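You operate a simulated robot arm through the tools that you are given. There is no shell and no other tool. Be economical: measure what you need, move in short steps, check, and stop when the job is done.

The job below is to be done with a simulated two-armed robot. You get a single attempt, and the scene is never put back.

TASK
Wipe the orange pipe's seal clean, then grease it afresh.
Fine: yellow pad, then white pad from the blue tub; hold the pipe; put both pads back. Set down upright: yellow pad, white pad. A coat counts when it lies all over at full strength: go over it till it gets no stronger. What is to be rubbed or washed off counts as gone when no trace of it is left.

Only the result counts: the job must be done as asked and must still hold three seconds after the hand-in. Knocking over, shifting, dropping, spilling or breaking anything else fails it. A push-on lid holds only when it is set on centred and level and pressed home; a screw cap is set on level and turned clockwise until tight.

THE ROBOT
Two 7-joint arms with two-finger parallel grippers on one trunk, on a base that drives. Base frame: it is fixed to the floor where the robot stands at the start and does not move with it; the origin is under the middle of the robot, x ahead of it, y to its left, z up. Lengths are in cm, angles in rad, forces in N, time in s.
The left shoulder is at the start at [7, 16.3, 124.5], the right one opposite. Places, roughly: blue grease tub [60, -20, 90]. Payload 3.43 kg a hand.
The tool frame of a hand sits at the grasp point between the pads (the TCP): z along the fingers, y along the line on which they close. The tips reach 3.4 cm beyond it. Largest opening 12.8 cm; finger width 2.4, thickness 1.2; the body of the gripper, 4.8 by 13 cm, starts 9.6 cm behind the TCP.
Orientation is that of the tool frame in the base frame, as a unit quaternion [w, x, y, z]. With the fingers straight down and closing along the base's y, the tool's x points along the base's -x, its y along +y and its z along -z.

THE INTERFACE
- The arms move only by the tool nudge_tool. It takes "left_plan", "right_plan" or both (then of equal length, played together; a hand with none holds still); each is a list of rows, each a list of 7 numbers: the shift along the base's x, y, z in units of 25 mm (1.0 is 25 mm), then the turn, a rotation vector about the base's x, y, z in units of 4 degrees (1.0 is 4 degrees), then the closure, from 0 (fully open) to 1 (shut). In form: [[dx, dy, dz, ax, ay, az, hand], ...]. A call has 1 to 10 rows; each row shifts and turns the commanded pose from where the row before left it. A call with a number of a shift or a turn outside -1 to 1 is refused whole. A row lasts 0.2 s, in which the tool goes at most 5 cm and 0.15 rad; a call with a longer step from one row to the next is refused whole, and so is a gripper value outside its range. Where a pose cannot be reached the arm comes as near as it can. A force on the tool above 40 N (or 10 N above the force at the start of the call, whichever is more), or a blocked arm, ends the call early, and 0.2 s more pass. Each finger travels about 15.3 cm/s and halts on what it meets, pressing with about 21 N; the grip force reading is that of the motor and also rises with nothing between the fingers. The clock runs only during rows and for 0.2 s after the last one: add rows that do not move to give the fingers time. The reply holds the time, the measured pose of the TCP, the force on the tool along the base axes, the opening and the grip force, in the units named above and with some noise, with the torque about the TCP (base axes, N m) and any sound that the robot's microphone picked up.
- Cameras (640 x 400 px; columns grow to the right, rows downward): "scene" is now at [14.01, -1.82, 148.55]; the picture's right is [-0.20, -0.98, 0.00], its down [-0.47, 0.10, -0.88] and it looks along [0.86, -0.18, -0.48] (base axes); focal length 226 px, centre (320, 200). "left" rides on the left gripper at [7.6, 1.1, -16] in its tool frame; the picture's right is [-0.15, 0.99, 0.00], its down [-0.88, -0.13, -0.46] and it looks along [-0.45, -0.07, 0.89] (tool axes); focal length 234 px, centre (320, 200). "right" rides on the right gripper at [7.6, -1.1, -16] in its tool frame; the picture's right is [0.15, 0.99, 0.00], its down [-0.88, 0.13, -0.46] and it looks along [-0.45, 0.07, 0.89] (tool axes); focal length 234 px, centre (320, 200).
- grab_frame(camera): a new picture of that camera. The clock stands still meanwhile.
- slide_trunk(by): slides the trunk up (or, below 0, down) by that many cm; the arms and the scene camera ride with it, the base frame stays. It gives what a move gives, with no picture.
- roll_base(legs): drives the robot by 1 to 6 legs, each [ahead, left, turn to the left] in cm, cm and rad, along the robot's own axes; the way and the turn of a leg run together, so that a leg with both is an arc; at most 150 cm and 3.142 rad a leg. The arms and the cameras ride along, it lands a little off, and it stops where it bumps. It gives what a move gives.
- pan_tilt(pan, tilt): turns the head with the scene camera to pan (to the left, within 1.501 rad either way) and tilt (down, from -0.506 to 1.204), counted from straight ahead of the robot. It gives what a move gives.
- locate(camera, pixels): for up to 12 pixels [column, row] of the newest picture of that camera ("zoom" is the newest enlarged one), the place [x, y, z] in the base frame of the surface seen there, good to about 0.2 cm. The clock stands still meanwhile.
- enlarge(camera, box): a new picture of the part [left, top, right, bottom] of that camera's present view, enlarged. The clock stands still meanwhile.
- close_job(): hands the job in; it is judged then, once.

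Keep the steps short. Do not move on a guess: measure, check each grasp and each placing, and mend mistakes. In all there are 80 turns and 78 pictures (those below and enlarged ones count). Leave the grippers open and the arms clear of the work at the hand-in unless told otherwise, and finish with a single line.

The tools are called as a command line: name --argument value ..., lists and objects as JSON in quotes. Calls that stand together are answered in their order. nudge_tool: Moves the arms, as the interface text tells. Its arguments: {"type":"object","properties":{"left_plan":{"type":"array","items":{"type":"array","items":{"type":"number"}}},"right_plan":{"type":"array","items":{"type":"array","items":{"type":"number"}}}},"required":[]} The other tools are called the same way: slide_trunk (by) slides the trunk up or down; roll_base (legs) drives the base; pan_tilt (pan, tilt) turns the head that bears the scene camera; grab_frame (camera) takes a picture; locate (camera, pixels) gives the place of the surface under pixels of a picture; enlarge (camera, box) takes an enlarged picture of a part of a camera's view; close_job () hands the job in.

At the start:

```text
clock: 0.0
left_tool_pos: [62.93, 16.7, 136.12]
left_tcp_rot: [0.0, -0.001, 1.0, 0.0]
left_wrist_force: [0.5, -0.3, 0.1]
left_moment: [-0.03, 0.03, -0.01]
left_opening: 12.79
left_grip_force: 0.1
right_tool_pos: [42.55, -30.2, 140.51]
right_tcp_rot: [0.0, 0.0, 1.0, 0.0]
right_wrist_force: [0.3, -0.5, -0.5]
right_moment: [-0.02, 0.01, 0.02]
right_opening: 12.78
right_grip_force: 0.1
trunk travel left (down, up): [-72.5, 21.5]
robot x, y, heading: [-0.04, 0.03, 0.0]
head pan, tilt: [-0.202, 0.499]
```

scene: 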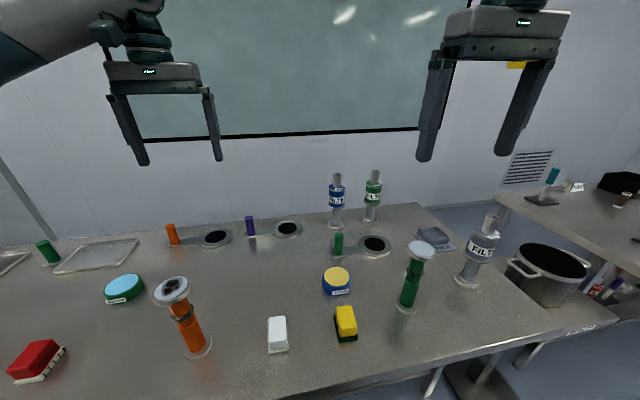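
right: 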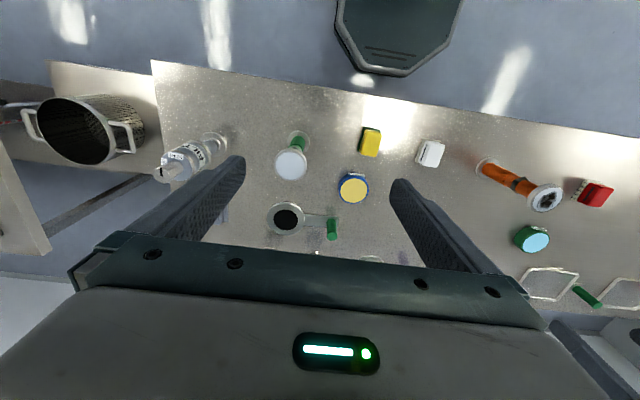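
left: 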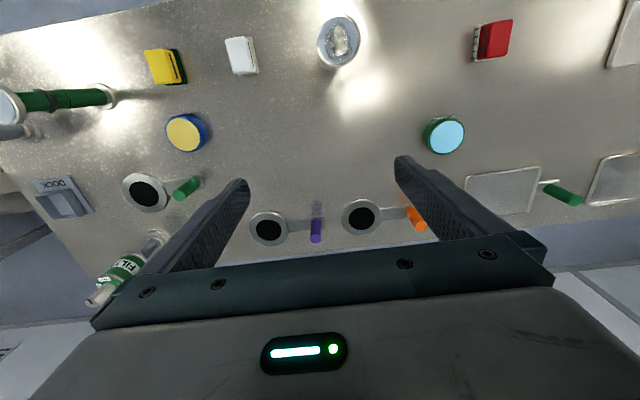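

I see an orange pipe around (185,315), a white pad at (277,335), a yellow pad at (345,322) and the blue tub at (336,280). I'll enlarge these and measure where they are.

enlarge --camera "scene" --box '[140, 260, 300, 360]'

locate --camera "scene" --pixels '[[173, 285], [160, 300], [188, 320], [205, 352], [277, 322], [278, 340], [345, 312], [347, 328], [336, 275], [337, 292], [240, 320], [416, 247]]'

enlarge --camera "scene" --box '[250, 255, 410, 355]'

```text
4.00 times, centred on (220, 310) of scene
```

zoom: 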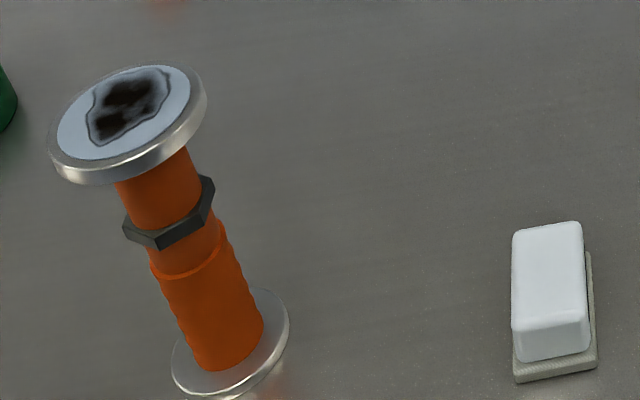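

```text
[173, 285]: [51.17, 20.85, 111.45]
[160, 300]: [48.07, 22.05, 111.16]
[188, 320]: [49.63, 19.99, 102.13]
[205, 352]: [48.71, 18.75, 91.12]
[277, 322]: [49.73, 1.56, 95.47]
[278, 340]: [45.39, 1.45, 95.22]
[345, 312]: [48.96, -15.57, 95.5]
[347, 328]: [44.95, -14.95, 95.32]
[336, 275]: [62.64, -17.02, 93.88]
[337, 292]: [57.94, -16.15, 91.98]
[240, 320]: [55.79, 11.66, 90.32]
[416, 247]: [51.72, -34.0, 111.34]
```

```text
4.00 times, centred on (330, 305) of scene
```

zoom: 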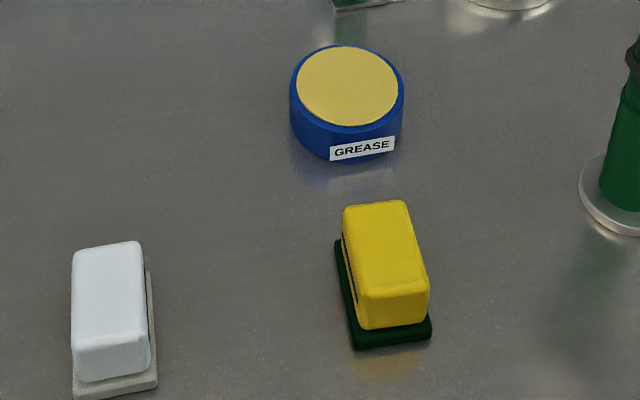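

The table top is at z≈90.3. The pipe's seal is at z≈111.3 near (50,20), and the pads are about 5 cm tall. I'll shift the base 10 cm left so both arms reach comfortably, then measure again.

roll_base --legs '[[0, 10, 0]]'

pan_tilt --pan 0.0 --tilt 0.75

grab_frame --camera "scene"

grab_frame --camera "left"

```text
clock: 1.1
left_tool_pos: [62.97, 26.26, 135.98]
left_tcp_rot: [0.0, 0.0, 1.0, 0.002]
left_wrist_force: [-0.4, 0.0, 0.5]
left_moment: [0.03, 0.04, 0.01]
left_opening: 12.81
left_grip_force: 0.0
right_tool_pos: [42.57, -20.56, 140.51]
right_tcp_rot: [0.0, 0.0, 1.0, 0.001]
right_wrist_force: [0.5, -0.2, 0.0]
right_moment: [0.01, -0.01, 0.02]
right_opening: 12.8
right_grip_force: 0.0
trunk travel left (down, up): [-72.5, 21.5]
robot x, y, heading: [-0.02, 10.1, 0.001]
head pan, tilt: [-0.202, 0.499]
```

```text
clock: 1.9
left_tool_pos: [63.01, 26.66, 135.96]
left_tcp_rot: [0.0, 0.0, 1.0, -0.001]
left_wrist_force: [-0.8, -0.4, 0.1]
left_moment: [-0.02, -0.02, -0.01]
left_opening: 12.83
left_grip_force: 0.1
right_tool_pos: [42.5, -20.13, 140.66]
right_tcp_rot: [0.0, 0.001, 1.0, -0.001]
right_wrist_force: [0.0, 0.0, -0.1]
right_moment: [-0.04, -0.02, 0.0]
right_opening: 12.81
right_grip_force: 0.1
trunk travel left (down, up): [-72.5, 21.5]
robot x, y, heading: [0.07, 9.98, 0.005]
head pan, tilt: [0.0, 0.75]
```

```text
72 pictures are left
```

scene: 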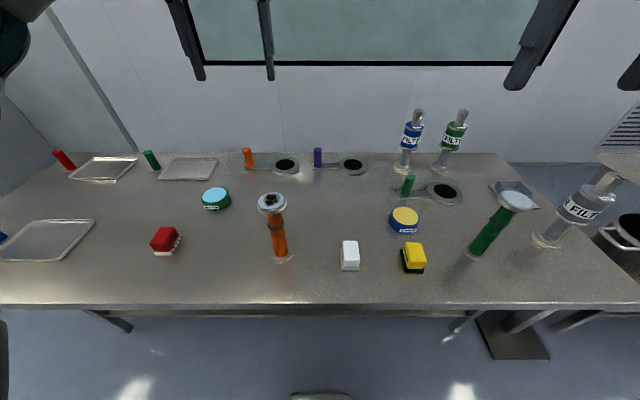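

```text
71 pictures are left
```

left: 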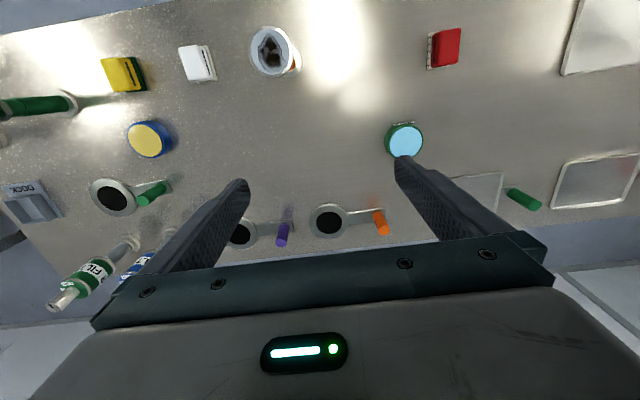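

The view is clear now. I'll enlarge the pipe and the pads for exact measurements.

enlarge --camera "scene" --box '[224, 180, 336, 250]'

locate --camera "scene" --pixels '[[272, 202], [261, 203], [283, 201], [272, 195], [272, 210], [279, 243], [272, 243], [285, 243], [280, 220], [320, 302], [277, 227], [281, 258]]'

enlarge --camera "scene" --box '[328, 200, 440, 270]'

```text
5.71 times, centred on (280, 215) of scene
```

zoom: 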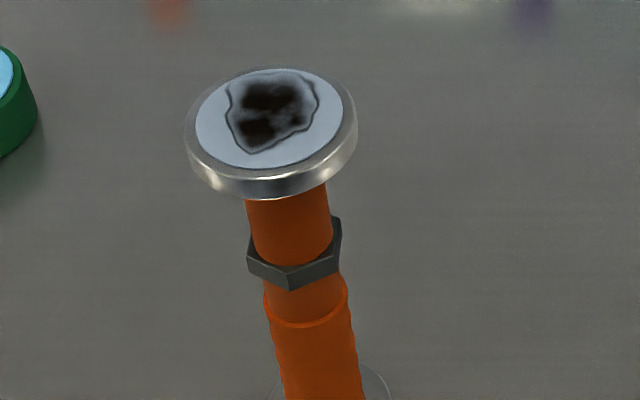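

```text
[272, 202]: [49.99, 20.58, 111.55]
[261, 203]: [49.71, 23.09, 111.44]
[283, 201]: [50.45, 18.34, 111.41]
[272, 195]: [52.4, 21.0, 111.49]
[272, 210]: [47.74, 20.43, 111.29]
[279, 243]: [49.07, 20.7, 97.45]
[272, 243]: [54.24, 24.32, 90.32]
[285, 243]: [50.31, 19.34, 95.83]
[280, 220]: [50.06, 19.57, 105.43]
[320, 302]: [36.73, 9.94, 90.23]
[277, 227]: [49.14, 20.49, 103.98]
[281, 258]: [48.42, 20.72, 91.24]
```

```text
5.71 times, centred on (384, 235) of scene
```

zoom: 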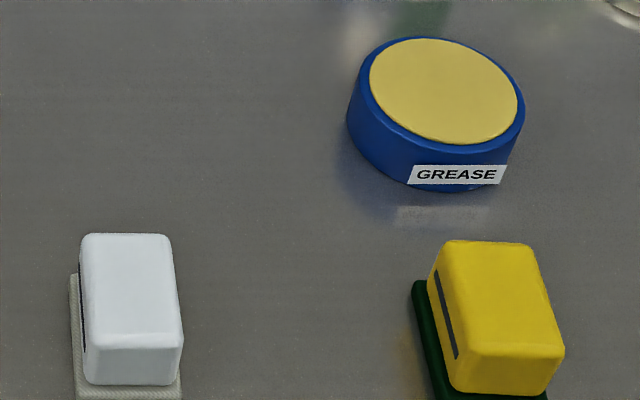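

Next I'll measure the pad tops and sides, and the grease surface, in the zoomed picture.

locate --camera "zoom" --pixels '[[90, 240], [165, 240], [176, 330], [88, 340], [128, 290], [440, 248], [525, 250], [555, 340], [472, 345], [497, 295], [443, 92], [446, 136]]'

enlarge --camera "scene" --box '[328, 225, 440, 295]'

```text
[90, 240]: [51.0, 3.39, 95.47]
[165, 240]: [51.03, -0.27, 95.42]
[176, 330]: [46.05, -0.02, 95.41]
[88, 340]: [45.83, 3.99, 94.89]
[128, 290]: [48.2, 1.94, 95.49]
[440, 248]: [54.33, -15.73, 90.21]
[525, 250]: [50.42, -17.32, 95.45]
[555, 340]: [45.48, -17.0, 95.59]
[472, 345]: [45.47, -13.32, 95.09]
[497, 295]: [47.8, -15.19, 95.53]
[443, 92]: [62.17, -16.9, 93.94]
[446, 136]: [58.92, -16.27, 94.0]
```

```text
5.71 times, centred on (384, 260) of scene
```

zoom: 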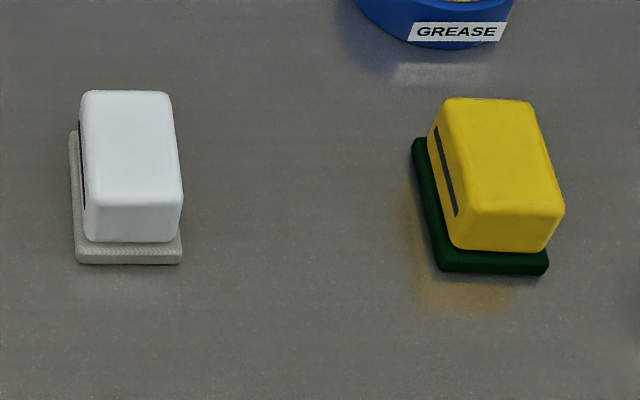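

The table's front edge is at x≈37. The pipe axis is about (50.5, 20.65). The left hand will hold it from the left front, tilted 30° above horizontal, clear of the disc. I'll move to a pre-grasp pose in two parts.

nudge_tool --left_plan '[[-0.93, 0.225, -0.857, -0.559, -0.969, -0.969, 0], [-0.93, 0.225, -0.857, -0.559, -0.969, -0.969, 0], [-0.93, 0.225, -0.857, -0.559, -0.969, -0.969, 0], [-0.93, 0.225, -0.857, -0.559, -0.969, -0.969, 0], [-0.93, 0.225, -0.857, -0.559, -0.969, -0.969, 0], [-0.93, 0.225, -0.857, -0.559, -0.969, -0.969, 0], [-0.93, 0.225, -0.857, -0.559, -0.969, -0.969, 0], [-0.93, 0.225, -0.857, -0.559, -0.969, -0.969, 0]]'

```text
clock: 3.7
left_tool_pos: [44.22, 31.28, 118.99]
left_tcp_rot: [0.265, 0.264, 0.915, -0.153]
left_wrist_force: [-1.0, 0.1, -0.2]
left_moment: [-0.02, 0.03, 0.01]
left_opening: 12.77
left_grip_force: 0.1
right_tool_pos: [42.4, -20.09, 140.68]
right_tcp_rot: [0.0, 0.001, 1.0, 0.0]
right_wrist_force: [0.1, 0.7, 0.9]
right_moment: [-0.05, -0.02, 0.04]
right_opening: 12.8
right_grip_force: 0.1
trunk travel left (down, up): [-72.5, 21.5]
robot x, y, heading: [0.35, 10.15, -0.005]
head pan, tilt: [0.0, 0.75]
```

That tracked as commanded. Now the rest of the way to the pre-grasp pose.

nudge_tool --left_plan '[[0, 0, -0.857, -0.559, -0.969, -0.969, 0], [0, 0, -0.857, -0.559, -0.969, -0.969, 0], [0, 0, -0.857, -0.559, -0.969, -0.969, 0], [0, 0, -0.857, -0.559, -0.969, -0.969, 0], [0, 0, -0.857, -0.559, -0.969, -0.969, 0], [0, 0, -0.857, -0.559, -0.969, -0.969, 0], [0, 0, 0, 0, 0, 0, 0]]'

grab_frame --camera "scene"

```text
clock: 5.3
left_tool_pos: [45.88, 31.68, 106.61]
left_tcp_rot: [0.435, 0.434, 0.748, -0.251]
left_wrist_force: [-0.2, 0.2, 0.2]
left_moment: [0.0, 0.02, 0.04]
left_opening: 12.8
left_grip_force: 0.1
left hand out of reach, approached as far as the arm can: row 1, 2
right_tool_pos: [42.43, -20.3, 140.55]
right_tcp_rot: [0.0, 0.0, 1.0, 0.0]
right_wrist_force: [-0.4, -0.3, -0.1]
right_moment: [0.01, 0.02, 0.02]
right_opening: 12.83
right_grip_force: 0.0
trunk travel left (down, up): [-72.5, 21.5]
robot x, y, heading: [-0.01, 9.58, 0.002]
head pan, tilt: [0.0, 0.75]
```

```text
67 pictures are left
```

scene: 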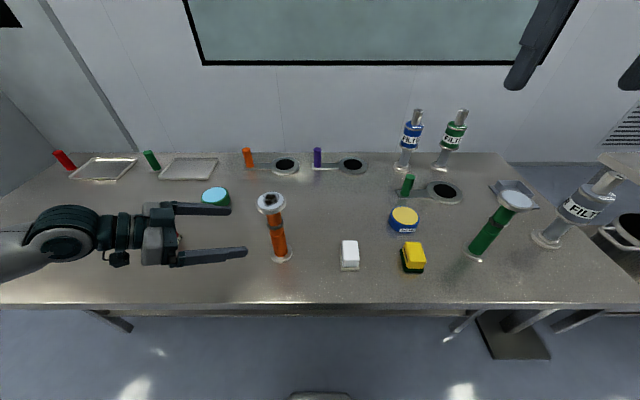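

The hand is lined up level and clear. I'll move in towards the pipe in two stages: 60% first, then re-read the pose.

nudge_tool --left_plan '[[0.37, -0.882, -0.608, 0, 0, 0, 0], [0.37, -0.882, -0.608, 0, 0, 0, 0], [0.37, -0.882, -0.608, 0, 0, 0, 0], [0, 0, 0, 0, 0, 0, 0]]'

```text
clock: 6.3
left_tool_pos: [48.52, 24.82, 101.81]
left_tcp_rot: [0.433, 0.434, 0.749, -0.251]
left_wrist_force: [-0.4, -0.6, -0.2]
left_moment: [0.0, -0.01, 0.02]
left_opening: 12.8
left_grip_force: 0.1
right_tool_pos: [42.43, -20.3, 140.59]
right_tcp_rot: [-0.001, 0.0, 1.0, 0.0]
right_wrist_force: [0.8, 0.3, -0.5]
right_moment: [-0.02, 0.0, -0.02]
right_opening: 12.81
right_grip_force: 0.2
trunk travel left (down, up): [-72.5, 21.5]
robot x, y, heading: [-0.23, 9.96, 0.002]
head pan, tilt: [0.0, 0.75]
```

nudge_tool --left_plan '[[0.395, -0.835, -0.56, 0, 0, 0, 0], [0.395, -0.835, -0.56, 0, 0, 0, 0], [0, 0, 0, 0, 0, 0, 0]]'

enlarge --camera "scene" --box '[208, 180, 336, 260]'

grab_frame --camera "left"

```text
clock: 7.1
left_tool_pos: [50.65, 20.78, 99.31]
left_tcp_rot: [0.434, 0.434, 0.748, -0.251]
left_wrist_force: [0.1, -0.1, -0.9]
left_moment: [-0.01, 0.0, 0.0]
left_opening: 12.8
left_grip_force: 0.1
right_tool_pos: [42.35, -20.2, 140.58]
right_tcp_rot: [0.001, 0.0, 1.0, 0.0]
right_wrist_force: [-0.8, 0.7, 1.6]
right_moment: [-0.02, -0.01, -0.03]
right_opening: 12.78
right_grip_force: 0.1
trunk travel left (down, up): [-72.5, 21.5]
robot x, y, heading: [0.14, 10.05, 0.002]
head pan, tilt: [0.0, 0.75]
```

```text
5.00 times, centred on (272, 220) of scene
```

zoom: 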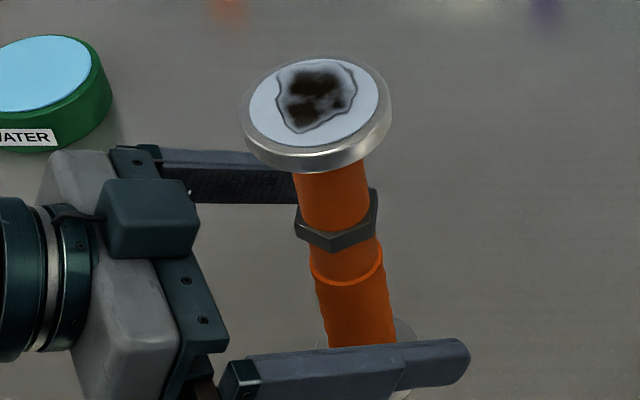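

```text
65 pictures are left
```

left: 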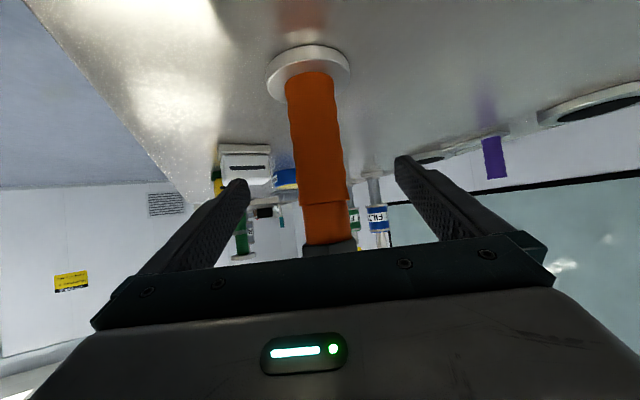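

The pipe sits between the fingers below the hex nut. I'll close most of the way and check centring.

nudge_tool --left_plan '[[0, 0, 0, 0, 0, 0, 0.3], [0, 0, 0, 0, 0, 0, 0.6], [0, 0, 0, 0, 0, 0, 0.7], [0, 0, 0, 0, 0, 0, 0.7]]'

grab_frame --camera "left"

```text
clock: 8.1
left_tool_pos: [50.58, 20.91, 99.2]
left_tcp_rot: [0.434, 0.434, 0.749, -0.251]
left_wrist_force: [1.5, 0.2, 0.5]
left_moment: [0.0, 0.02, 0.0]
left_opening: 3.89
left_grip_force: 0.5
right_tool_pos: [42.45, -20.28, 140.51]
right_tcp_rot: [0.0, 0.0, 1.0, -0.001]
right_wrist_force: [-0.1, -0.7, -0.1]
right_moment: [0.0, 0.03, 0.0]
right_opening: 12.82
right_grip_force: 0.0
trunk travel left (down, up): [-72.5, 21.5]
robot x, y, heading: [-0.23, 10.13, 0.003]
head pan, tilt: [0.0, 0.75]
```

```text
64 pictures are left
```

left: 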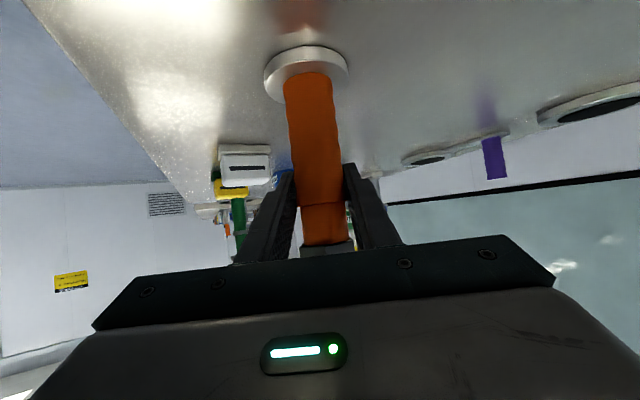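

It's off-centre by about 0.2 cm. I'll nudge the hand to correct that and close on the pipe.

nudge_tool --left_plan '[[-0.07, -0.04, 0, 0, 0, 0, 0.7], [0, 0, 0, 0, 0, 0, 0.74], [0, 0, 0, 0, 0, 0, 0.78], [0, 0, 0, 0, 0, 0, 0.85], [0, 0, 0, 0, 0, 0, 0.85]]'

enlarge --camera "scene" --box '[208, 180, 336, 260]'

```text
clock: 9.3
left_tool_pos: [50.49, 20.72, 99.24]
left_tcp_rot: [0.433, 0.434, 0.749, -0.251]
left_wrist_force: [0.9, 1.6, 2.9]
left_moment: [0.03, 0.01, 0.0]
left_opening: 3.71
left_grip_force: 21.6
right_tool_pos: [42.51, -20.3, 140.58]
right_tcp_rot: [-0.001, 0.001, 1.0, 0.0]
right_wrist_force: [0.2, -0.1, 0.2]
right_moment: [0.03, -0.01, 0.01]
right_opening: 12.81
right_grip_force: 0.0
trunk travel left (down, up): [-72.5, 21.5]
robot x, y, heading: [-0.1, 9.72, 0.002]
head pan, tilt: [0.0, 0.75]
```

```text
5.00 times, centred on (272, 220) of scene
```

zoom: 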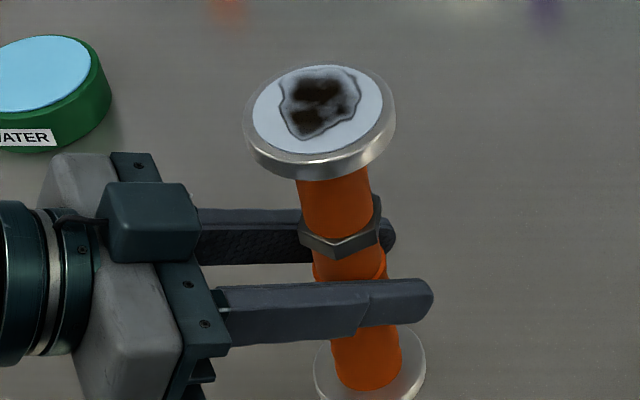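

The pipe is held at 21.6 N and hasn't been disturbed. Now I'll bring the right hand over the yellow pad.

nudge_tool --right_plan '[[0.216, 0.2, -1, 0, 0, 0, 0], [0.216, 0.2, -1, 0, 0, 0, 0], [0.216, 0.2, -1, 0, 0, 0, 0], [0.216, 0.2, -1, 0, 0, 0, 0], [0.216, 0.2, -1, 0, 0, 0, 0], [0.216, 0.2, -1, 0, 0, 0, 0], [0.216, 0.2, -1, 0, 0, 0, 0], [0.216, 0.2, -1, 0, 0, 0, 0], [0.216, 0.2, -1, 0, 0, -1, 0], [0.216, 0.2, -1, 0, 0, 0, 0]]'

grab_frame --camera "right"

grab_frame --camera "scene"

```text
clock: 11.5
left_tool_pos: [50.47, 20.72, 99.3]
left_tcp_rot: [0.433, 0.434, 0.749, -0.25]
left_wrist_force: [0.0, -1.6, 1.1]
left_moment: [-0.25, -0.03, -0.01]
left_opening: 3.71
left_grip_force: 20.8
right_tool_pos: [47.87, -15.41, 115.66]
right_tcp_rot: [-0.001, 0.037, 0.999, -0.001]
right_wrist_force: [0.0, 0.7, 0.0]
right_moment: [-0.02, 0.02, 0.01]
right_opening: 12.79
right_grip_force: 0.0
trunk travel left (down, up): [-72.5, 21.5]
robot x, y, heading: [0.21, 10.06, -0.005]
head pan, tilt: [0.0, 0.75]
```

```text
62 pictures are left
```

right: 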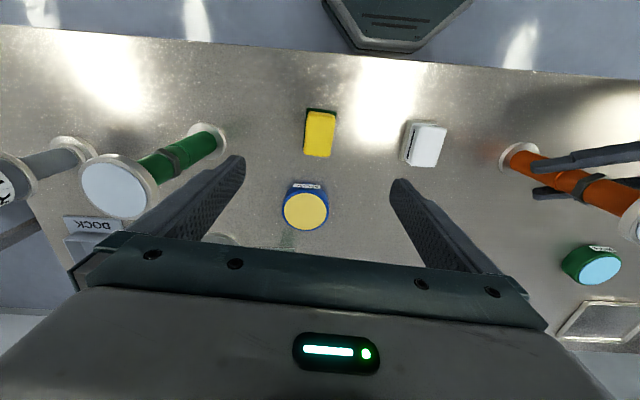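

```text
61 pictures are left
```

scene: 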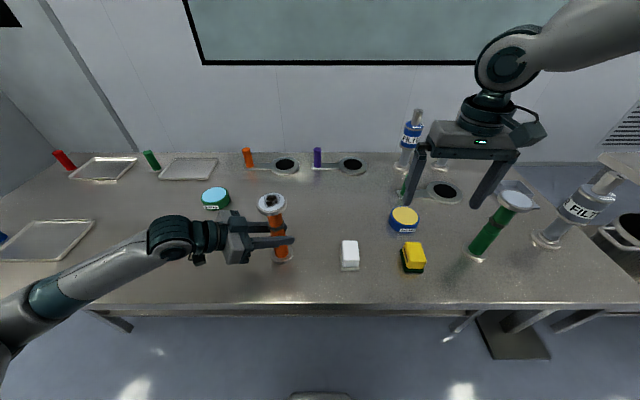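

Measuring both pads' top corners in the right-hand picture to get their yaw.

enlarge --camera "right" --box '[290, 90, 370, 140]'

locate --camera "right" --pixels '[[309, 116], [306, 150], [333, 116], [331, 152], [320, 133], [320, 117], [320, 150], [415, 126], [410, 160], [443, 131], [437, 162], [306, 212]]'

```text
8.00 times, centred on (330, 115) of right
```

zoom: 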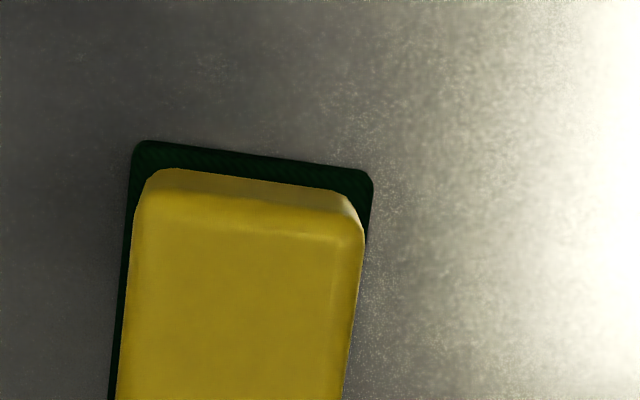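

```text
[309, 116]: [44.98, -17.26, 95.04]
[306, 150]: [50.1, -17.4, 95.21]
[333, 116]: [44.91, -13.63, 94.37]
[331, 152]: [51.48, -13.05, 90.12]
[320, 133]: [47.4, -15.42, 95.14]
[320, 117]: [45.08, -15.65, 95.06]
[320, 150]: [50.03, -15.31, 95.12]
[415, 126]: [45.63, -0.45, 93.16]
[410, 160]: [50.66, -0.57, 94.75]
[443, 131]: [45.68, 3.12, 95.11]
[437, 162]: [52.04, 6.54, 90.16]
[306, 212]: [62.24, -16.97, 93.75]
```

Yellow pad: centre (47.7, -15.4), top at z 95.3. I'll go straight down to TCP z≈95.2, with the tips just above the base plate, and pause before gripping.

nudge_tool --right_plan '[[0, 0, -0.9, 0, 0, 0, 0], [0, 0, -0.9, 0, 0, 0, 0], [0, 0, -0.9, 0, 0, 0, 0], [0, 0, -0.9, 0, 0, 0, 0.1], [0, 0, -0.9, 0, 0, 0, 0.2], [0, 0, -0.9, 0, 0, 0, 0.3], [0, 0, -0.9, 0, 0, 0, 0.4], [0, 0, -0.9, 0, 0, 0, 0.45], [0, 0, -0.9, 0, 0, 0, 0.5], [0, 0, 0, 0, 0, 0, 0.5]]'

enlarge --camera "scene" --box '[336, 215, 464, 295]'

grab_frame --camera "right"

```text
clock: 13.7
left_tool_pos: [50.48, 20.61, 99.33]
left_tcp_rot: [0.434, 0.433, 0.749, -0.251]
left_wrist_force: [-0.6, -0.6, 1.0]
left_moment: [-0.11, 0.04, 0.0]
left_opening: 3.71
left_grip_force: 20.8
right_tool_pos: [48.25, -15.21, 95.37]
right_tcp_rot: [0.0, 0.035, 0.999, 0.0]
right_wrist_force: [0.3, 0.6, 0.4]
right_moment: [-0.02, 0.0, 0.01]
right_opening: 6.4
right_grip_force: 0.0
trunk travel left (down, up): [-72.5, 21.5]
robot x, y, heading: [-0.24, 9.74, 0.002]
head pan, tilt: [0.0, 0.75]
```

```text
5.00 times, centred on (400, 255) of scene
```

zoom: 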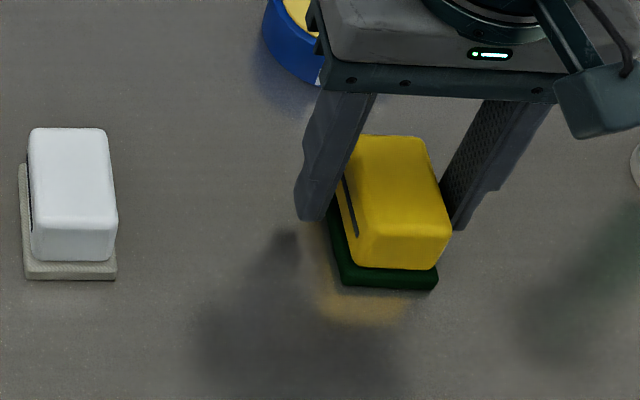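

```text
58 pictures are left
```

right: 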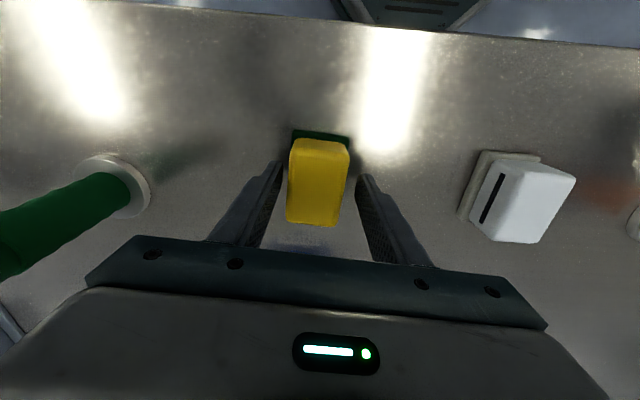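

The pad is centred between the fingers, so I'll close on it.

nudge_tool --right_plan '[[0, 0, 0, 0, 0, 0, 0.6], [0, 0, 0, 0, 0, 0, 0.66], [0, 0, 0, 0, 0, 0, 0.72], [0, 0, 0, 0, 0, 0, 0.8], [0, 0, 0, 0, 0, 0, 0.8]]'

grab_frame --camera "right"

```text
clock: 14.9
left_tool_pos: [50.42, 20.66, 99.2]
left_tcp_rot: [0.433, 0.434, 0.749, -0.251]
left_wrist_force: [0.9, -1.3, 1.0]
left_moment: [-0.1, 0.03, 0.04]
left_opening: 3.71
left_grip_force: 20.9
right_tool_pos: [48.18, -15.23, 95.22]
right_tcp_rot: [0.0, 0.036, 0.999, 0.0]
right_wrist_force: [-0.6, -0.4, 0.0]
right_moment: [0.04, 0.03, 0.0]
right_opening: 4.32
right_grip_force: 21.0
trunk travel left (down, up): [-72.5, 21.5]
robot x, y, heading: [-0.11, 9.61, -0.0]
head pan, tilt: [0.0, 0.75]
```

```text
57 pictures are left
```

right: 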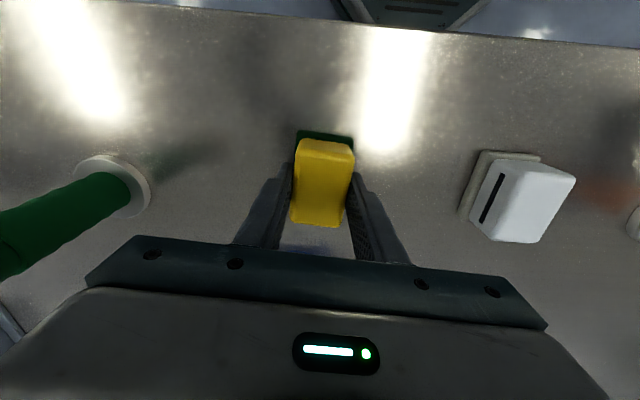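

The pad is gripped (4.32 cm wide, 21 N). Its rest reference is TCP (48.2, -15.2, 95.2), so the working face is about 4.95 cm below the TCP. Now I'll lift it and carry it towards the pipe.

nudge_tool --right_plan '[[0, 0, 1, 0, 0, 0, 0.8], [0, 0, 1, 0, 0, 0, 0.8], [0, 0, 1, 0, 0, 0, 0.8], [0, 0.9, 1, 0, 0, 0, 0.8], [0, 0.9, 1, 0, 0, 0, 0.8], [0, 0.9, 1, 0, 0, 0, 0.8], [0.3, 0.9, 1, 0, 0, 0, 0.8], [0.3, 0.9, 1, 0, 0, 0, 0.8], [0.3, 0.9, 1, 0, 0, 0, 0.8], [0, 0, 0.9, 0, 0, 0, 0.8]]'

grab_frame --camera "scene"

```text
clock: 17.1
left_tool_pos: [50.35, 20.73, 99.25]
left_tcp_rot: [0.434, 0.434, 0.749, -0.25]
left_wrist_force: [1.4, -0.2, 1.2]
left_moment: [-0.16, -0.13, 0.08]
left_opening: 3.72
left_grip_force: 21.1
right_tool_pos: [50.2, -2.48, 120.13]
right_tcp_rot: [0.001, 0.037, 0.999, 0.002]
right_wrist_force: [0.0, 1.1, -0.9]
right_moment: [-0.02, 0.01, 0.01]
right_opening: 4.33
right_grip_force: 21.2
right hand out of reach, approached as far as the arm can: row 10
trunk travel left (down, up): [-72.5, 21.5]
robot x, y, heading: [-0.08, 9.57, 0.002]
head pan, tilt: [0.0, 0.75]
```

```text
56 pictures are left
```

scene: 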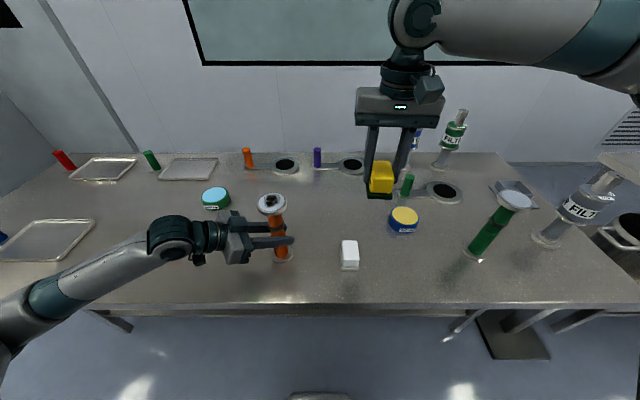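

The height limit was reached at z≈120, which is enough clearance (pad bottom ≈115.2). I'll go on sideways towards the pipe.

nudge_tool --right_plan '[[0, 0.9, 0, 0, 0, 0, 0.8], [0, 0.9, 0, 0, 0, 0, 0.8], [0, 0.9, 0, 0, 0, 0, 0.8], [0, 0.9, 0, 0, 0, 0, 0.8], [0, 0.9, 0, 0, 0, 0, 0.8], [0, 0, 0, 0, 0, 0, 0.8]]'

```text
clock: 18.5
left_tool_pos: [50.43, 20.65, 99.29]
left_tcp_rot: [0.433, 0.434, 0.749, -0.251]
left_wrist_force: [-1.5, 0.3, 1.4]
left_moment: [-0.12, 0.13, -0.07]
left_opening: 3.73
left_grip_force: 20.9
right_tool_pos: [50.44, -2.35, 120.17]
right_tcp_rot: [0.0, 0.036, 0.999, 0.001]
right_wrist_force: [-0.2, -0.2, -1.4]
right_moment: [0.01, 0.0, 0.01]
right_opening: 4.28
right_grip_force: 21.1
right hand out of reach, approached as far as the arm can: row 1, 2, 3, 4, 5
trunk travel left (down, up): [-72.5, 21.5]
robot x, y, heading: [-0.05, 9.98, -0.004]
head pan, tilt: [0.0, 0.75]
```

Crossing sideways is limited in this wrist orientation. I'll try turning the hand to the left (yaw +) while moving, which suits a cross-body reach.

nudge_tool --right_plan '[[0, 0, 0, 0, 0, 1, 0.8], [0, 0, 0, 0, 0, 1, 0.8], [0, 0, 0, 0, 0, 1, 0.8], [0, 0.5, 0, 0, 0, 1, 0.8], [0, 0.5, 0, 0, 0, 1, 0.8], [0, 0.5, 0, 0, 0, 1, 0.8], [0, 0.5, 0, 0, 0, 1, 0.8], [0, 0.5, 0, 0, 0, 1, 0.8], [0, 0.5, 0, 0, 0, 1, 0.8], [0, 0, 0, 0, 0, 0, 0.8]]'

```text
clock: 20.7
left_tool_pos: [50.41, 20.7, 99.25]
left_tcp_rot: [0.433, 0.434, 0.749, -0.251]
left_wrist_force: [-0.8, 0.3, 1.1]
left_moment: [-0.1, 0.04, -0.04]
left_opening: 3.72
left_grip_force: 21.1
right_tool_pos: [51.0, -3.1, 121.66]
right_tcp_rot: [0.0, -0.138, 0.99, 0.0]
right_wrist_force: [0.0, 0.0, -1.2]
right_moment: [0.02, -0.01, 0.0]
right_opening: 4.31
right_grip_force: 20.9
right hand out of reach, approached as far as the arm can: row 4, 5, 6, 7, 8, 9
trunk travel left (down, up): [-72.5, 21.5]
robot x, y, heading: [0.43, 9.64, 0.006]
head pan, tilt: [0.0, 0.75]
```

Failed rows simply don't move the hand. The wrist is above the shoulder here, which is awkward. I'll test whether cross-reach improves at a lower height, which is the same as raising the trunk. I'll go down to z≈104 and then try sideways.

nudge_tool --right_plan '[[0, 0, -1, 0, 0, 0, 0.8], [0, 0, -1, 0, 0, 0, 0.8], [0, 0, -1, 0, 0, 0, 0.8], [0, 0, -1, 0, 0, 0, 0.8], [0, 0, -1, 0, 0, 0, 0.8], [0, 0, -1, 0, 0, 0, 0.8], [0, 0, -1, 0, 0, 0, 0.8], [0, 1, 0, 0, 0, 0, 0.8], [0, 1, 0, 0, 0, 0, 0.8], [0, 1, 0, 0, 0, 0, 0.8]]'

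```text
clock: 22.9
left_tool_pos: [50.47, 20.66, 99.25]
left_tcp_rot: [0.433, 0.434, 0.749, -0.251]
left_wrist_force: [0.0, 0.3, 2.3]
left_moment: [0.0, 0.12, -0.04]
left_opening: 3.68
left_grip_force: 21.7
right_tool_pos: [49.14, -3.05, 106.32]
right_tcp_rot: [0.0, -0.137, 0.991, 0.001]
right_wrist_force: [-0.4, 1.0, -0.7]
right_moment: [0.0, 0.03, -0.01]
right_opening: 4.3
right_grip_force: 20.9
right hand out of reach, approached as far as the arm can: row 7, 8, 9, 10
trunk travel left (down, up): [-72.5, 21.5]
robot x, y, heading: [-0.12, 10.13, -0.004]
head pan, tilt: [0.0, 0.75]
```

It's still limited. I'll test whether reaching further out (greater x) allows crossing; if so, I'd back the base away.

nudge_tool --right_plan '[[1, 0, 0.5, 0, 0, 0, 0.8], [1, 0, 0.5, 0, 0, 0, 0.8], [1, 0, 0, 0, 0, 0, 0.8], [1, 0, 0, 0, 0, 0, 0.8], [1, 0, 0, 0, 0, 0, 0.8], [0, 1, 0, 0, 0, 0, 0.8], [0, 1, 0, 0, 0, 0, 0.8], [0, 1, 0, 0, 0, 0, 0.8], [0, 1, 0, 0, 0, 0, 0.8], [0, 0, 0, 0, 0, 0, 0.8]]'

grab_frame --camera "scene"

```text
clock: 25.1
left_tool_pos: [50.43, 20.71, 99.37]
left_tcp_rot: [0.433, 0.434, 0.749, -0.251]
left_wrist_force: [0.0, 0.1, 1.6]
left_moment: [-0.07, 0.05, -0.02]
left_opening: 3.72
left_grip_force: 20.5
right_tool_pos: [55.85, -4.4, 110.7]
right_tcp_rot: [0.0, -0.138, 0.99, 0.001]
right_wrist_force: [-0.1, -0.7, -0.6]
right_moment: [0.01, -0.01, 0.02]
right_opening: 4.32
right_grip_force: 20.8
right hand out of reach, approached as far as the arm can: row 2, 3, 4, 5, 6, 7, 8, 9
trunk travel left (down, up): [-72.5, 21.5]
robot x, y, heading: [-0.18, 9.39, -0.0]
head pan, tilt: [0.0, 0.75]
```

```text
55 pictures are left
```

scene: 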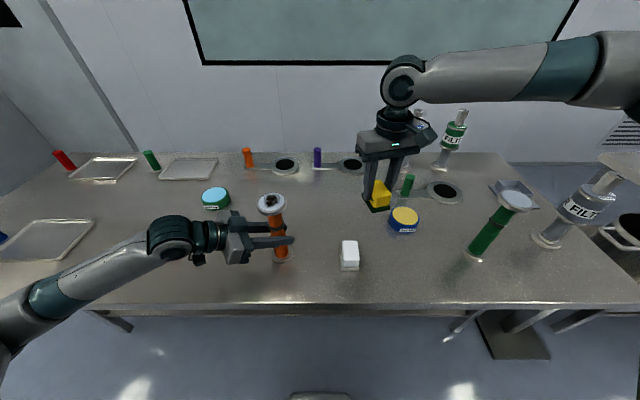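

Cross-body reach with the tool down is joint-limited, and the pipe needs to be on the right arm's side. So I'll release the pipe, back the left hand off along its approach line, and retract the right hand. Then I'll drive 30 cm left and hold the pipe with the left hand reaching in-line.

nudge_tool --left_plan '[[0, 0, 0, 0, 0, 0, 0.6], [0, 0, 0, 0, 0, 0, 0.3], [0, 0, 0, 0, 0, 0, 0], [0, 0, 0, 0, 0, 0, 0], [-0.404, 0.7, 0.467, 0, 0, 0, 0], [-0.404, 0.7, 0.467, 0, 0, 0, 0], [-0.404, 0.7, 0.467, 0, 0, 0, 0], [-0.404, 0.7, 0.467, 0, 0, 0, 0], [-0.404, 0.7, 0.467, 0, 0, 0, 0], [-0.404, 0.7, 0.467, 0, 0, 0, 0]]' --right_plan '[[-0.33, -1, 0.55, 0, 0, 0, 0.8], [-0.33, -1, 0.55, 0, 0, 0, 0.8], [-0.33, -1, 0.55, 0, 0, 0, 0.8], [-0.33, -1, 0.55, 0, 0, 0, 0.8], [-0.33, -1, 0.55, 0, 0, 0, 0.8], [-0.33, -1, 0.55, 0, 0, 0, 0.8], [0, 0, 0, 0, 0, -1, 0.8], [0, 0, 0, 0, 0, -1, 0.8], [0, 0, 0, 0, 0, -1, 0.8], [0, 0, 0, 0, 0, -1, 0.8]]'

grab_frame --camera "scene"

```text
clock: 27.3
left_tool_pos: [44.34, 30.9, 106.43]
left_tcp_rot: [0.434, 0.434, 0.749, -0.251]
left_wrist_force: [-0.1, -0.5, -0.4]
left_moment: [0.03, 0.02, 0.04]
left_opening: 12.79
left_grip_force: 0.1
right_tool_pos: [50.88, -19.37, 118.89]
right_tcp_rot: [0.001, 0.002, 1.0, 0.0]
right_wrist_force: [0.4, -0.1, 0.2]
right_moment: [0.0, 0.01, 0.01]
right_opening: 4.32
right_grip_force: 21.6
trunk travel left (down, up): [-72.5, 21.5]
robot x, y, heading: [-0.02, 9.88, -0.006]
head pan, tilt: [0.0, 0.75]
```

```text
54 pictures are left
```

scene: 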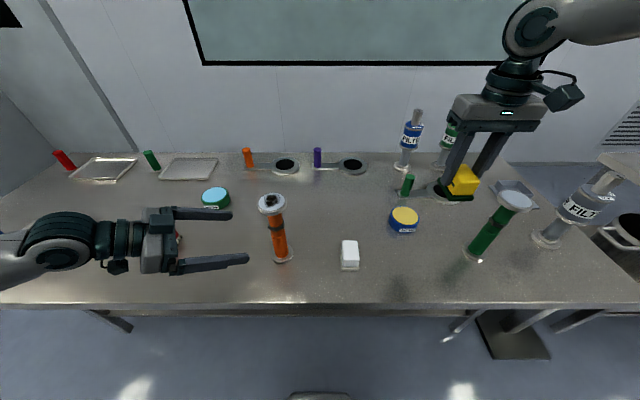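

The pipe still stands and everything is clear. Driving 28 cm left.

roll_base --legs '[[0, 28, 0]]'

grab_frame --camera "scene"

```text
clock: 29.3
left_tool_pos: [44.6, 58.87, 106.44]
left_tcp_rot: [0.433, 0.435, 0.748, -0.251]
left_wrist_force: [0.6, 0.2, 0.1]
left_moment: [0.01, 0.02, 0.02]
left_opening: 12.81
left_grip_force: 0.0
right_tool_pos: [50.77, 8.45, 118.91]
right_tcp_rot: [0.0, 0.004, 1.0, 0.001]
right_wrist_force: [-0.7, 0.3, 0.2]
right_moment: [0.03, 0.0, 0.0]
right_opening: 4.3
right_grip_force: 21.3
trunk travel left (down, up): [-72.5, 21.5]
robot x, y, heading: [0.18, 38.3, -0.004]
head pan, tilt: [0.0, 0.75]
```

```text
53 pictures are left
```

scene: 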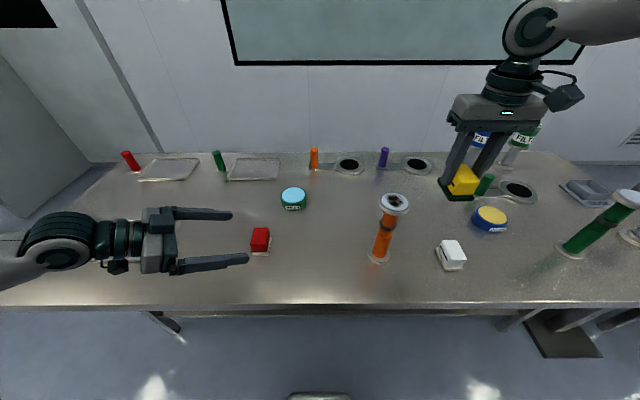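

The right hand is clear of the pipe. Now the left hand goes sideways at z≈106, above the red pad (top ≈96), to the pre-grasp point.

nudge_tool --left_plan '[[0, -1, 0, 0, 0, 0, 0], [0, -1, 0, 0, 0, 0, 0], [0, -1, 0, 0, 0, 0, 0], [0, -1, 0, 0, 0, 0, 0], [0, -1, 0, 0, 0, 0, 0], [0, -1, 0, 0, 0, 0, 0], [0, -1, 0, 0, 0, 0, 0], [0, -1, 0, 0, 0, 0, 0], [0, -1, 0, 0, 0, 0, 0], [0, -1, 0, 0, 0, 0, 0]]'

grab_frame --camera "scene"

```text
clock: 31.5
left_tool_pos: [47.69, 34.56, 105.77]
left_tcp_rot: [0.433, 0.436, 0.749, -0.25]
left_wrist_force: [0.5, -0.1, -0.3]
left_moment: [0.01, -0.03, -0.03]
left_opening: 12.79
left_grip_force: 0.1
left hand out of reach, approached as far as the arm can: row 1, 2, 3, 4, 5
right_tool_pos: [50.83, 8.4, 118.78]
right_tcp_rot: [0.0, 0.004, 1.0, 0.0]
right_wrist_force: [0.9, 0.0, -0.7]
right_moment: [-0.01, 0.05, 0.0]
right_opening: 4.31
right_grip_force: 21.1
trunk travel left (down, up): [-72.5, 21.5]
robot x, y, heading: [-0.04, 37.62, -0.004]
head pan, tilt: [0.0, 0.75]
```

```text
52 pictures are left
```

scene: 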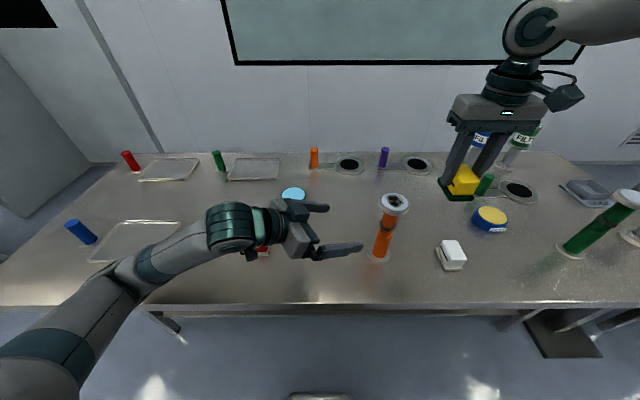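

The left arm reaches well here. I'll re-measure the pipe axis before the final approach.

enlarge --camera "scene" --box '[340, 185, 436, 265]'

locate --camera "scene" --pixels '[[383, 203], [405, 203], [394, 196], [394, 210], [394, 203], [377, 243], [382, 243], [387, 243], [382, 236]]'

```text
5.00 times, centred on (388, 225) of scene
```

zoom: 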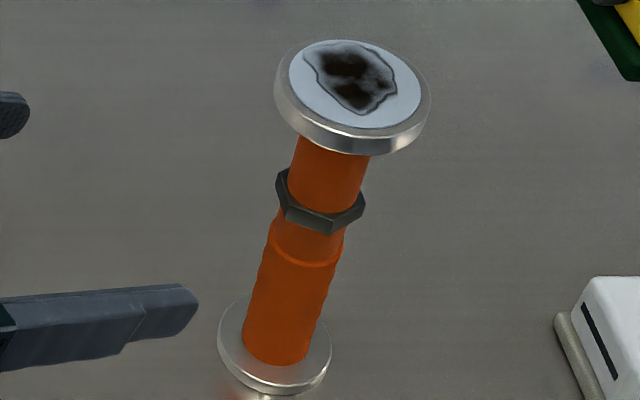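

```text
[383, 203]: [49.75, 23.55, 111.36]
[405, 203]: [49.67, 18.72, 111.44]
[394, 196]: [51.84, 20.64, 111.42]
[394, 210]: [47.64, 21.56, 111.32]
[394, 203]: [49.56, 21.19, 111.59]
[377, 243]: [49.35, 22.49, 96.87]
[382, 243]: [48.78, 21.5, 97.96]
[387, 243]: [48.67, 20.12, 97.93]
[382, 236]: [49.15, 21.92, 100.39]
```

The pipe axis is about (50.3, 20.85) and it is still upright. I'll align sideways onto the approach line, then advance half way.

nudge_tool --left_plan '[[-0.8, -0.46, 0, 0, 0, 0, 0], [-0.8, -0.46, 0, 0, 0, 0, 0], [0, 0, 0, 0, 0, 0, 0], [0.44, -0.76, -0.433, 0, 0, 0, 0], [0.44, -0.76, -0.433, 0, 0, 0, 0], [0, 0, 0, 0, 0, 0, 0]]'

```text
clock: 32.9
left_tool_pos: [47.63, 29.25, 104.31]
left_tcp_rot: [0.445, 0.435, 0.746, -0.236]
left_wrist_force: [-1.2, 1.1, 0.1]
left_moment: [0.02, -0.01, -0.02]
left_opening: 12.81
left_grip_force: 0.1
left hand out of reach, approached as far as the arm can: row 2
right_tool_pos: [50.12, 8.84, 119.61]
right_tcp_rot: [0.004, 0.003, 1.0, 0.0]
right_wrist_force: [-0.6, 0.8, 0.0]
right_moment: [0.01, -0.03, -0.01]
right_opening: 4.34
right_grip_force: 21.1
trunk travel left (down, up): [-72.5, 21.5]
robot x, y, heading: [0.05, 38.35, -0.004]
head pan, tilt: [0.0, 0.75]
```

Both hands drifted slightly, so I'll look before going on.

grab_frame --camera "scene"

grab_frame --camera "left"

nudge_tool --left_plan '[[0, 0, 0, 0, 0, 0, 0], [0, 0, 0, 0, 0, 0, 0]]'

```text
50 pictures are left
```

scene: 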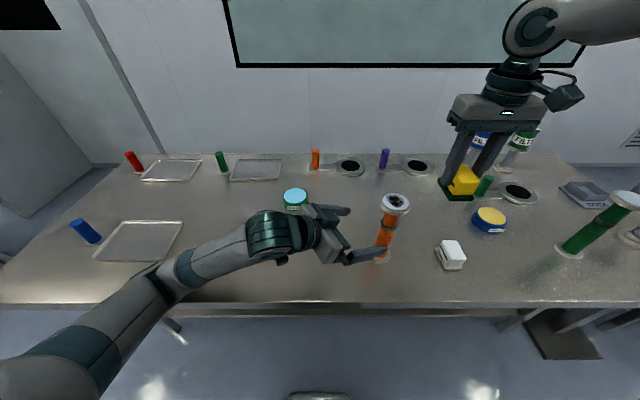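

```text
49 pictures are left
```

left: 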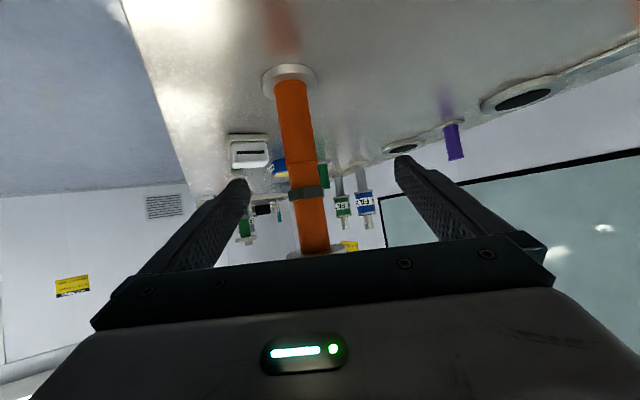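

```text
clock: 33.5
left_tool_pos: [47.69, 29.31, 104.14]
left_tcp_rot: [0.445, 0.436, 0.746, -0.236]
left_wrist_force: [-0.1, -0.3, 0.2]
left_moment: [-0.01, -0.01, -0.02]
left_opening: 12.79
left_grip_force: 0.1
right_tool_pos: [50.0, 8.81, 119.7]
right_tcp_rot: [0.005, 0.003, 1.0, 0.0]
right_wrist_force: [-1.3, -0.2, 0.3]
right_moment: [-0.02, 0.01, -0.01]
right_opening: 4.3
right_grip_force: 21.3
trunk travel left (down, up): [-72.5, 21.5]
robot x, y, heading: [-0.2, 38.39, -0.007]
head pan, tilt: [0.0, 0.75]
```

The robot body seems to have leaned a little, so perhaps the left forearm or elbow is touching the table edge. I'll measure points along the arm.

locate --camera "scene" --pixels '[[280, 215], [220, 250], [180, 268], [150, 290], [120, 310], [70, 345], [20, 385], [230, 275], [200, 285], [170, 300], [90, 300]]'

enlarge --camera "scene" --box '[0, 200, 320, 400]'

```text
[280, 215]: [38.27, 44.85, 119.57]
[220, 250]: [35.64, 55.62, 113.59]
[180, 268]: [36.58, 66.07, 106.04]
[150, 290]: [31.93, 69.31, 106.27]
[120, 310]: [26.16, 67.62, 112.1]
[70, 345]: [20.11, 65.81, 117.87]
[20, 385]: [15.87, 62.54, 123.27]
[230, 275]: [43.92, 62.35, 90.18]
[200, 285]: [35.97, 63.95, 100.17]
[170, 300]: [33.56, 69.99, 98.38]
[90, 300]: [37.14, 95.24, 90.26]
```

```text
2.00 times, centred on (160, 300) of scene
```

zoom: 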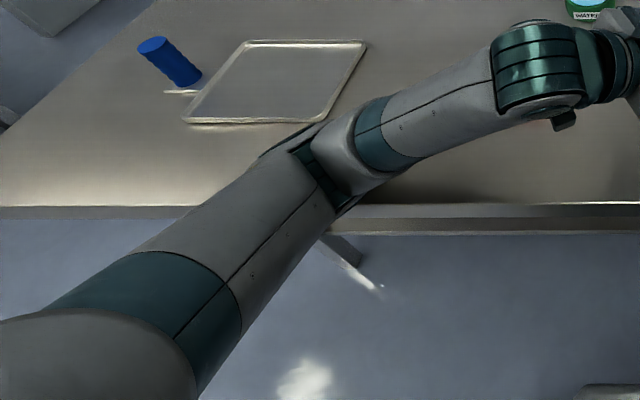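

The elbow, at about (36, 66) with its underside near z≈93, is resting on the table edge. Backing off a bit and raising the trunk 14 cm will lift the elbow.

nudge_tool --left_plan '[[-0.44, 0.76, 0.433, 0, 0, 0, 0], [-0.44, 0.76, 0.433, 0, 0, 0, 0], [0, 0, 0, 0, 0, 0, 0]]'

slide_trunk --by 14

```text
clock: 34.3
left_tool_pos: [44.43, 30.39, 105.48]
left_tcp_rot: [0.433, 0.441, 0.746, -0.25]
left_wrist_force: [0.6, -0.3, -1.2]
left_moment: [-0.2, -0.06, -0.03]
left_opening: 12.76
left_grip_force: 0.0
right_tool_pos: [50.21, 7.05, 118.81]
right_tcp_rot: [0.003, 0.005, 1.0, 0.005]
right_wrist_force: [0.3, 0.9, -1.6]
right_moment: [0.05, 0.03, 0.02]
right_opening: 4.33
right_grip_force: 21.2
trunk travel left (down, up): [-72.5, 21.5]
robot x, y, heading: [0.47, 37.84, -0.004]
head pan, tilt: [0.0, 0.75]
```

```text
clock: 36.0
left_tool_pos: [45.07, 31.94, 119.51]
left_tcp_rot: [0.434, 0.434, 0.748, -0.251]
left_wrist_force: [-0.1, -0.1, -0.7]
left_moment: [0.0, -0.03, -0.03]
left_opening: 12.79
left_grip_force: 0.1
right_tool_pos: [50.91, 8.52, 132.96]
right_tcp_rot: [0.001, 0.003, 1.0, 0.0]
right_wrist_force: [0.6, -0.6, -1.3]
right_moment: [-0.01, 0.0, 0.01]
right_opening: 4.33
right_grip_force: 20.6
trunk travel left (down, up): [-86.5, 7.5]
robot x, y, heading: [-0.12, 38.57, -0.004]
head pan, tilt: [0.0, 0.75]
```

The body is free again. Lowering the left hand to the pre-grasp point and checking the elbow.

nudge_tool --left_plan '[[-0.09, 0.01, -0.85, 0, 0, 0, 0], [-0.09, 0.01, -0.85, 0, 0, 0, 0], [-0.09, 0.01, -0.85, 0, 0, 0, 0], [-0.09, 0.01, -0.85, 0, 0, 0, 0], [-0.09, 0.01, -0.85, 0, 0, 0, 0], [-0.09, 0.01, -0.85, 0, 0, 0, 0], [0, 0, 0, 0, 0, 0, 0]]'

grab_frame --camera "scene"

```text
clock: 37.5
left_tool_pos: [43.84, 31.9, 106.31]
left_tcp_rot: [0.432, 0.436, 0.748, -0.252]
left_wrist_force: [0.0, 0.9, -0.2]
left_moment: [0.02, 0.01, 0.01]
left_opening: 12.8
left_grip_force: 0.0
right_tool_pos: [50.8, 8.53, 132.99]
right_tcp_rot: [0.0, 0.004, 1.0, 0.0]
right_wrist_force: [-0.8, 0.2, -0.8]
right_moment: [-0.02, 0.0, 0.0]
right_opening: 4.33
right_grip_force: 21.1
trunk travel left (down, up): [-86.5, 7.5]
robot x, y, heading: [0.13, 37.76, -0.005]
head pan, tilt: [0.0, 0.75]
```

```text
47 pictures are left
```

scene: 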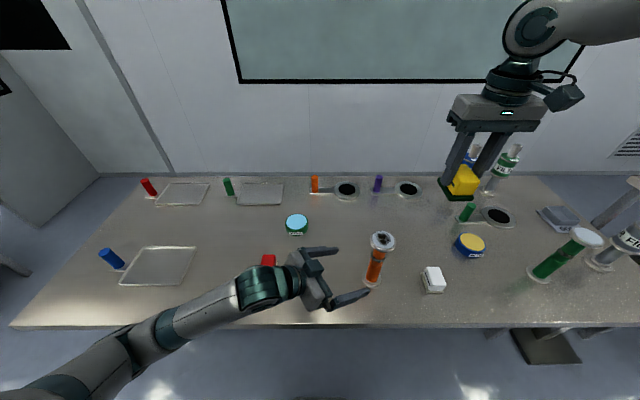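

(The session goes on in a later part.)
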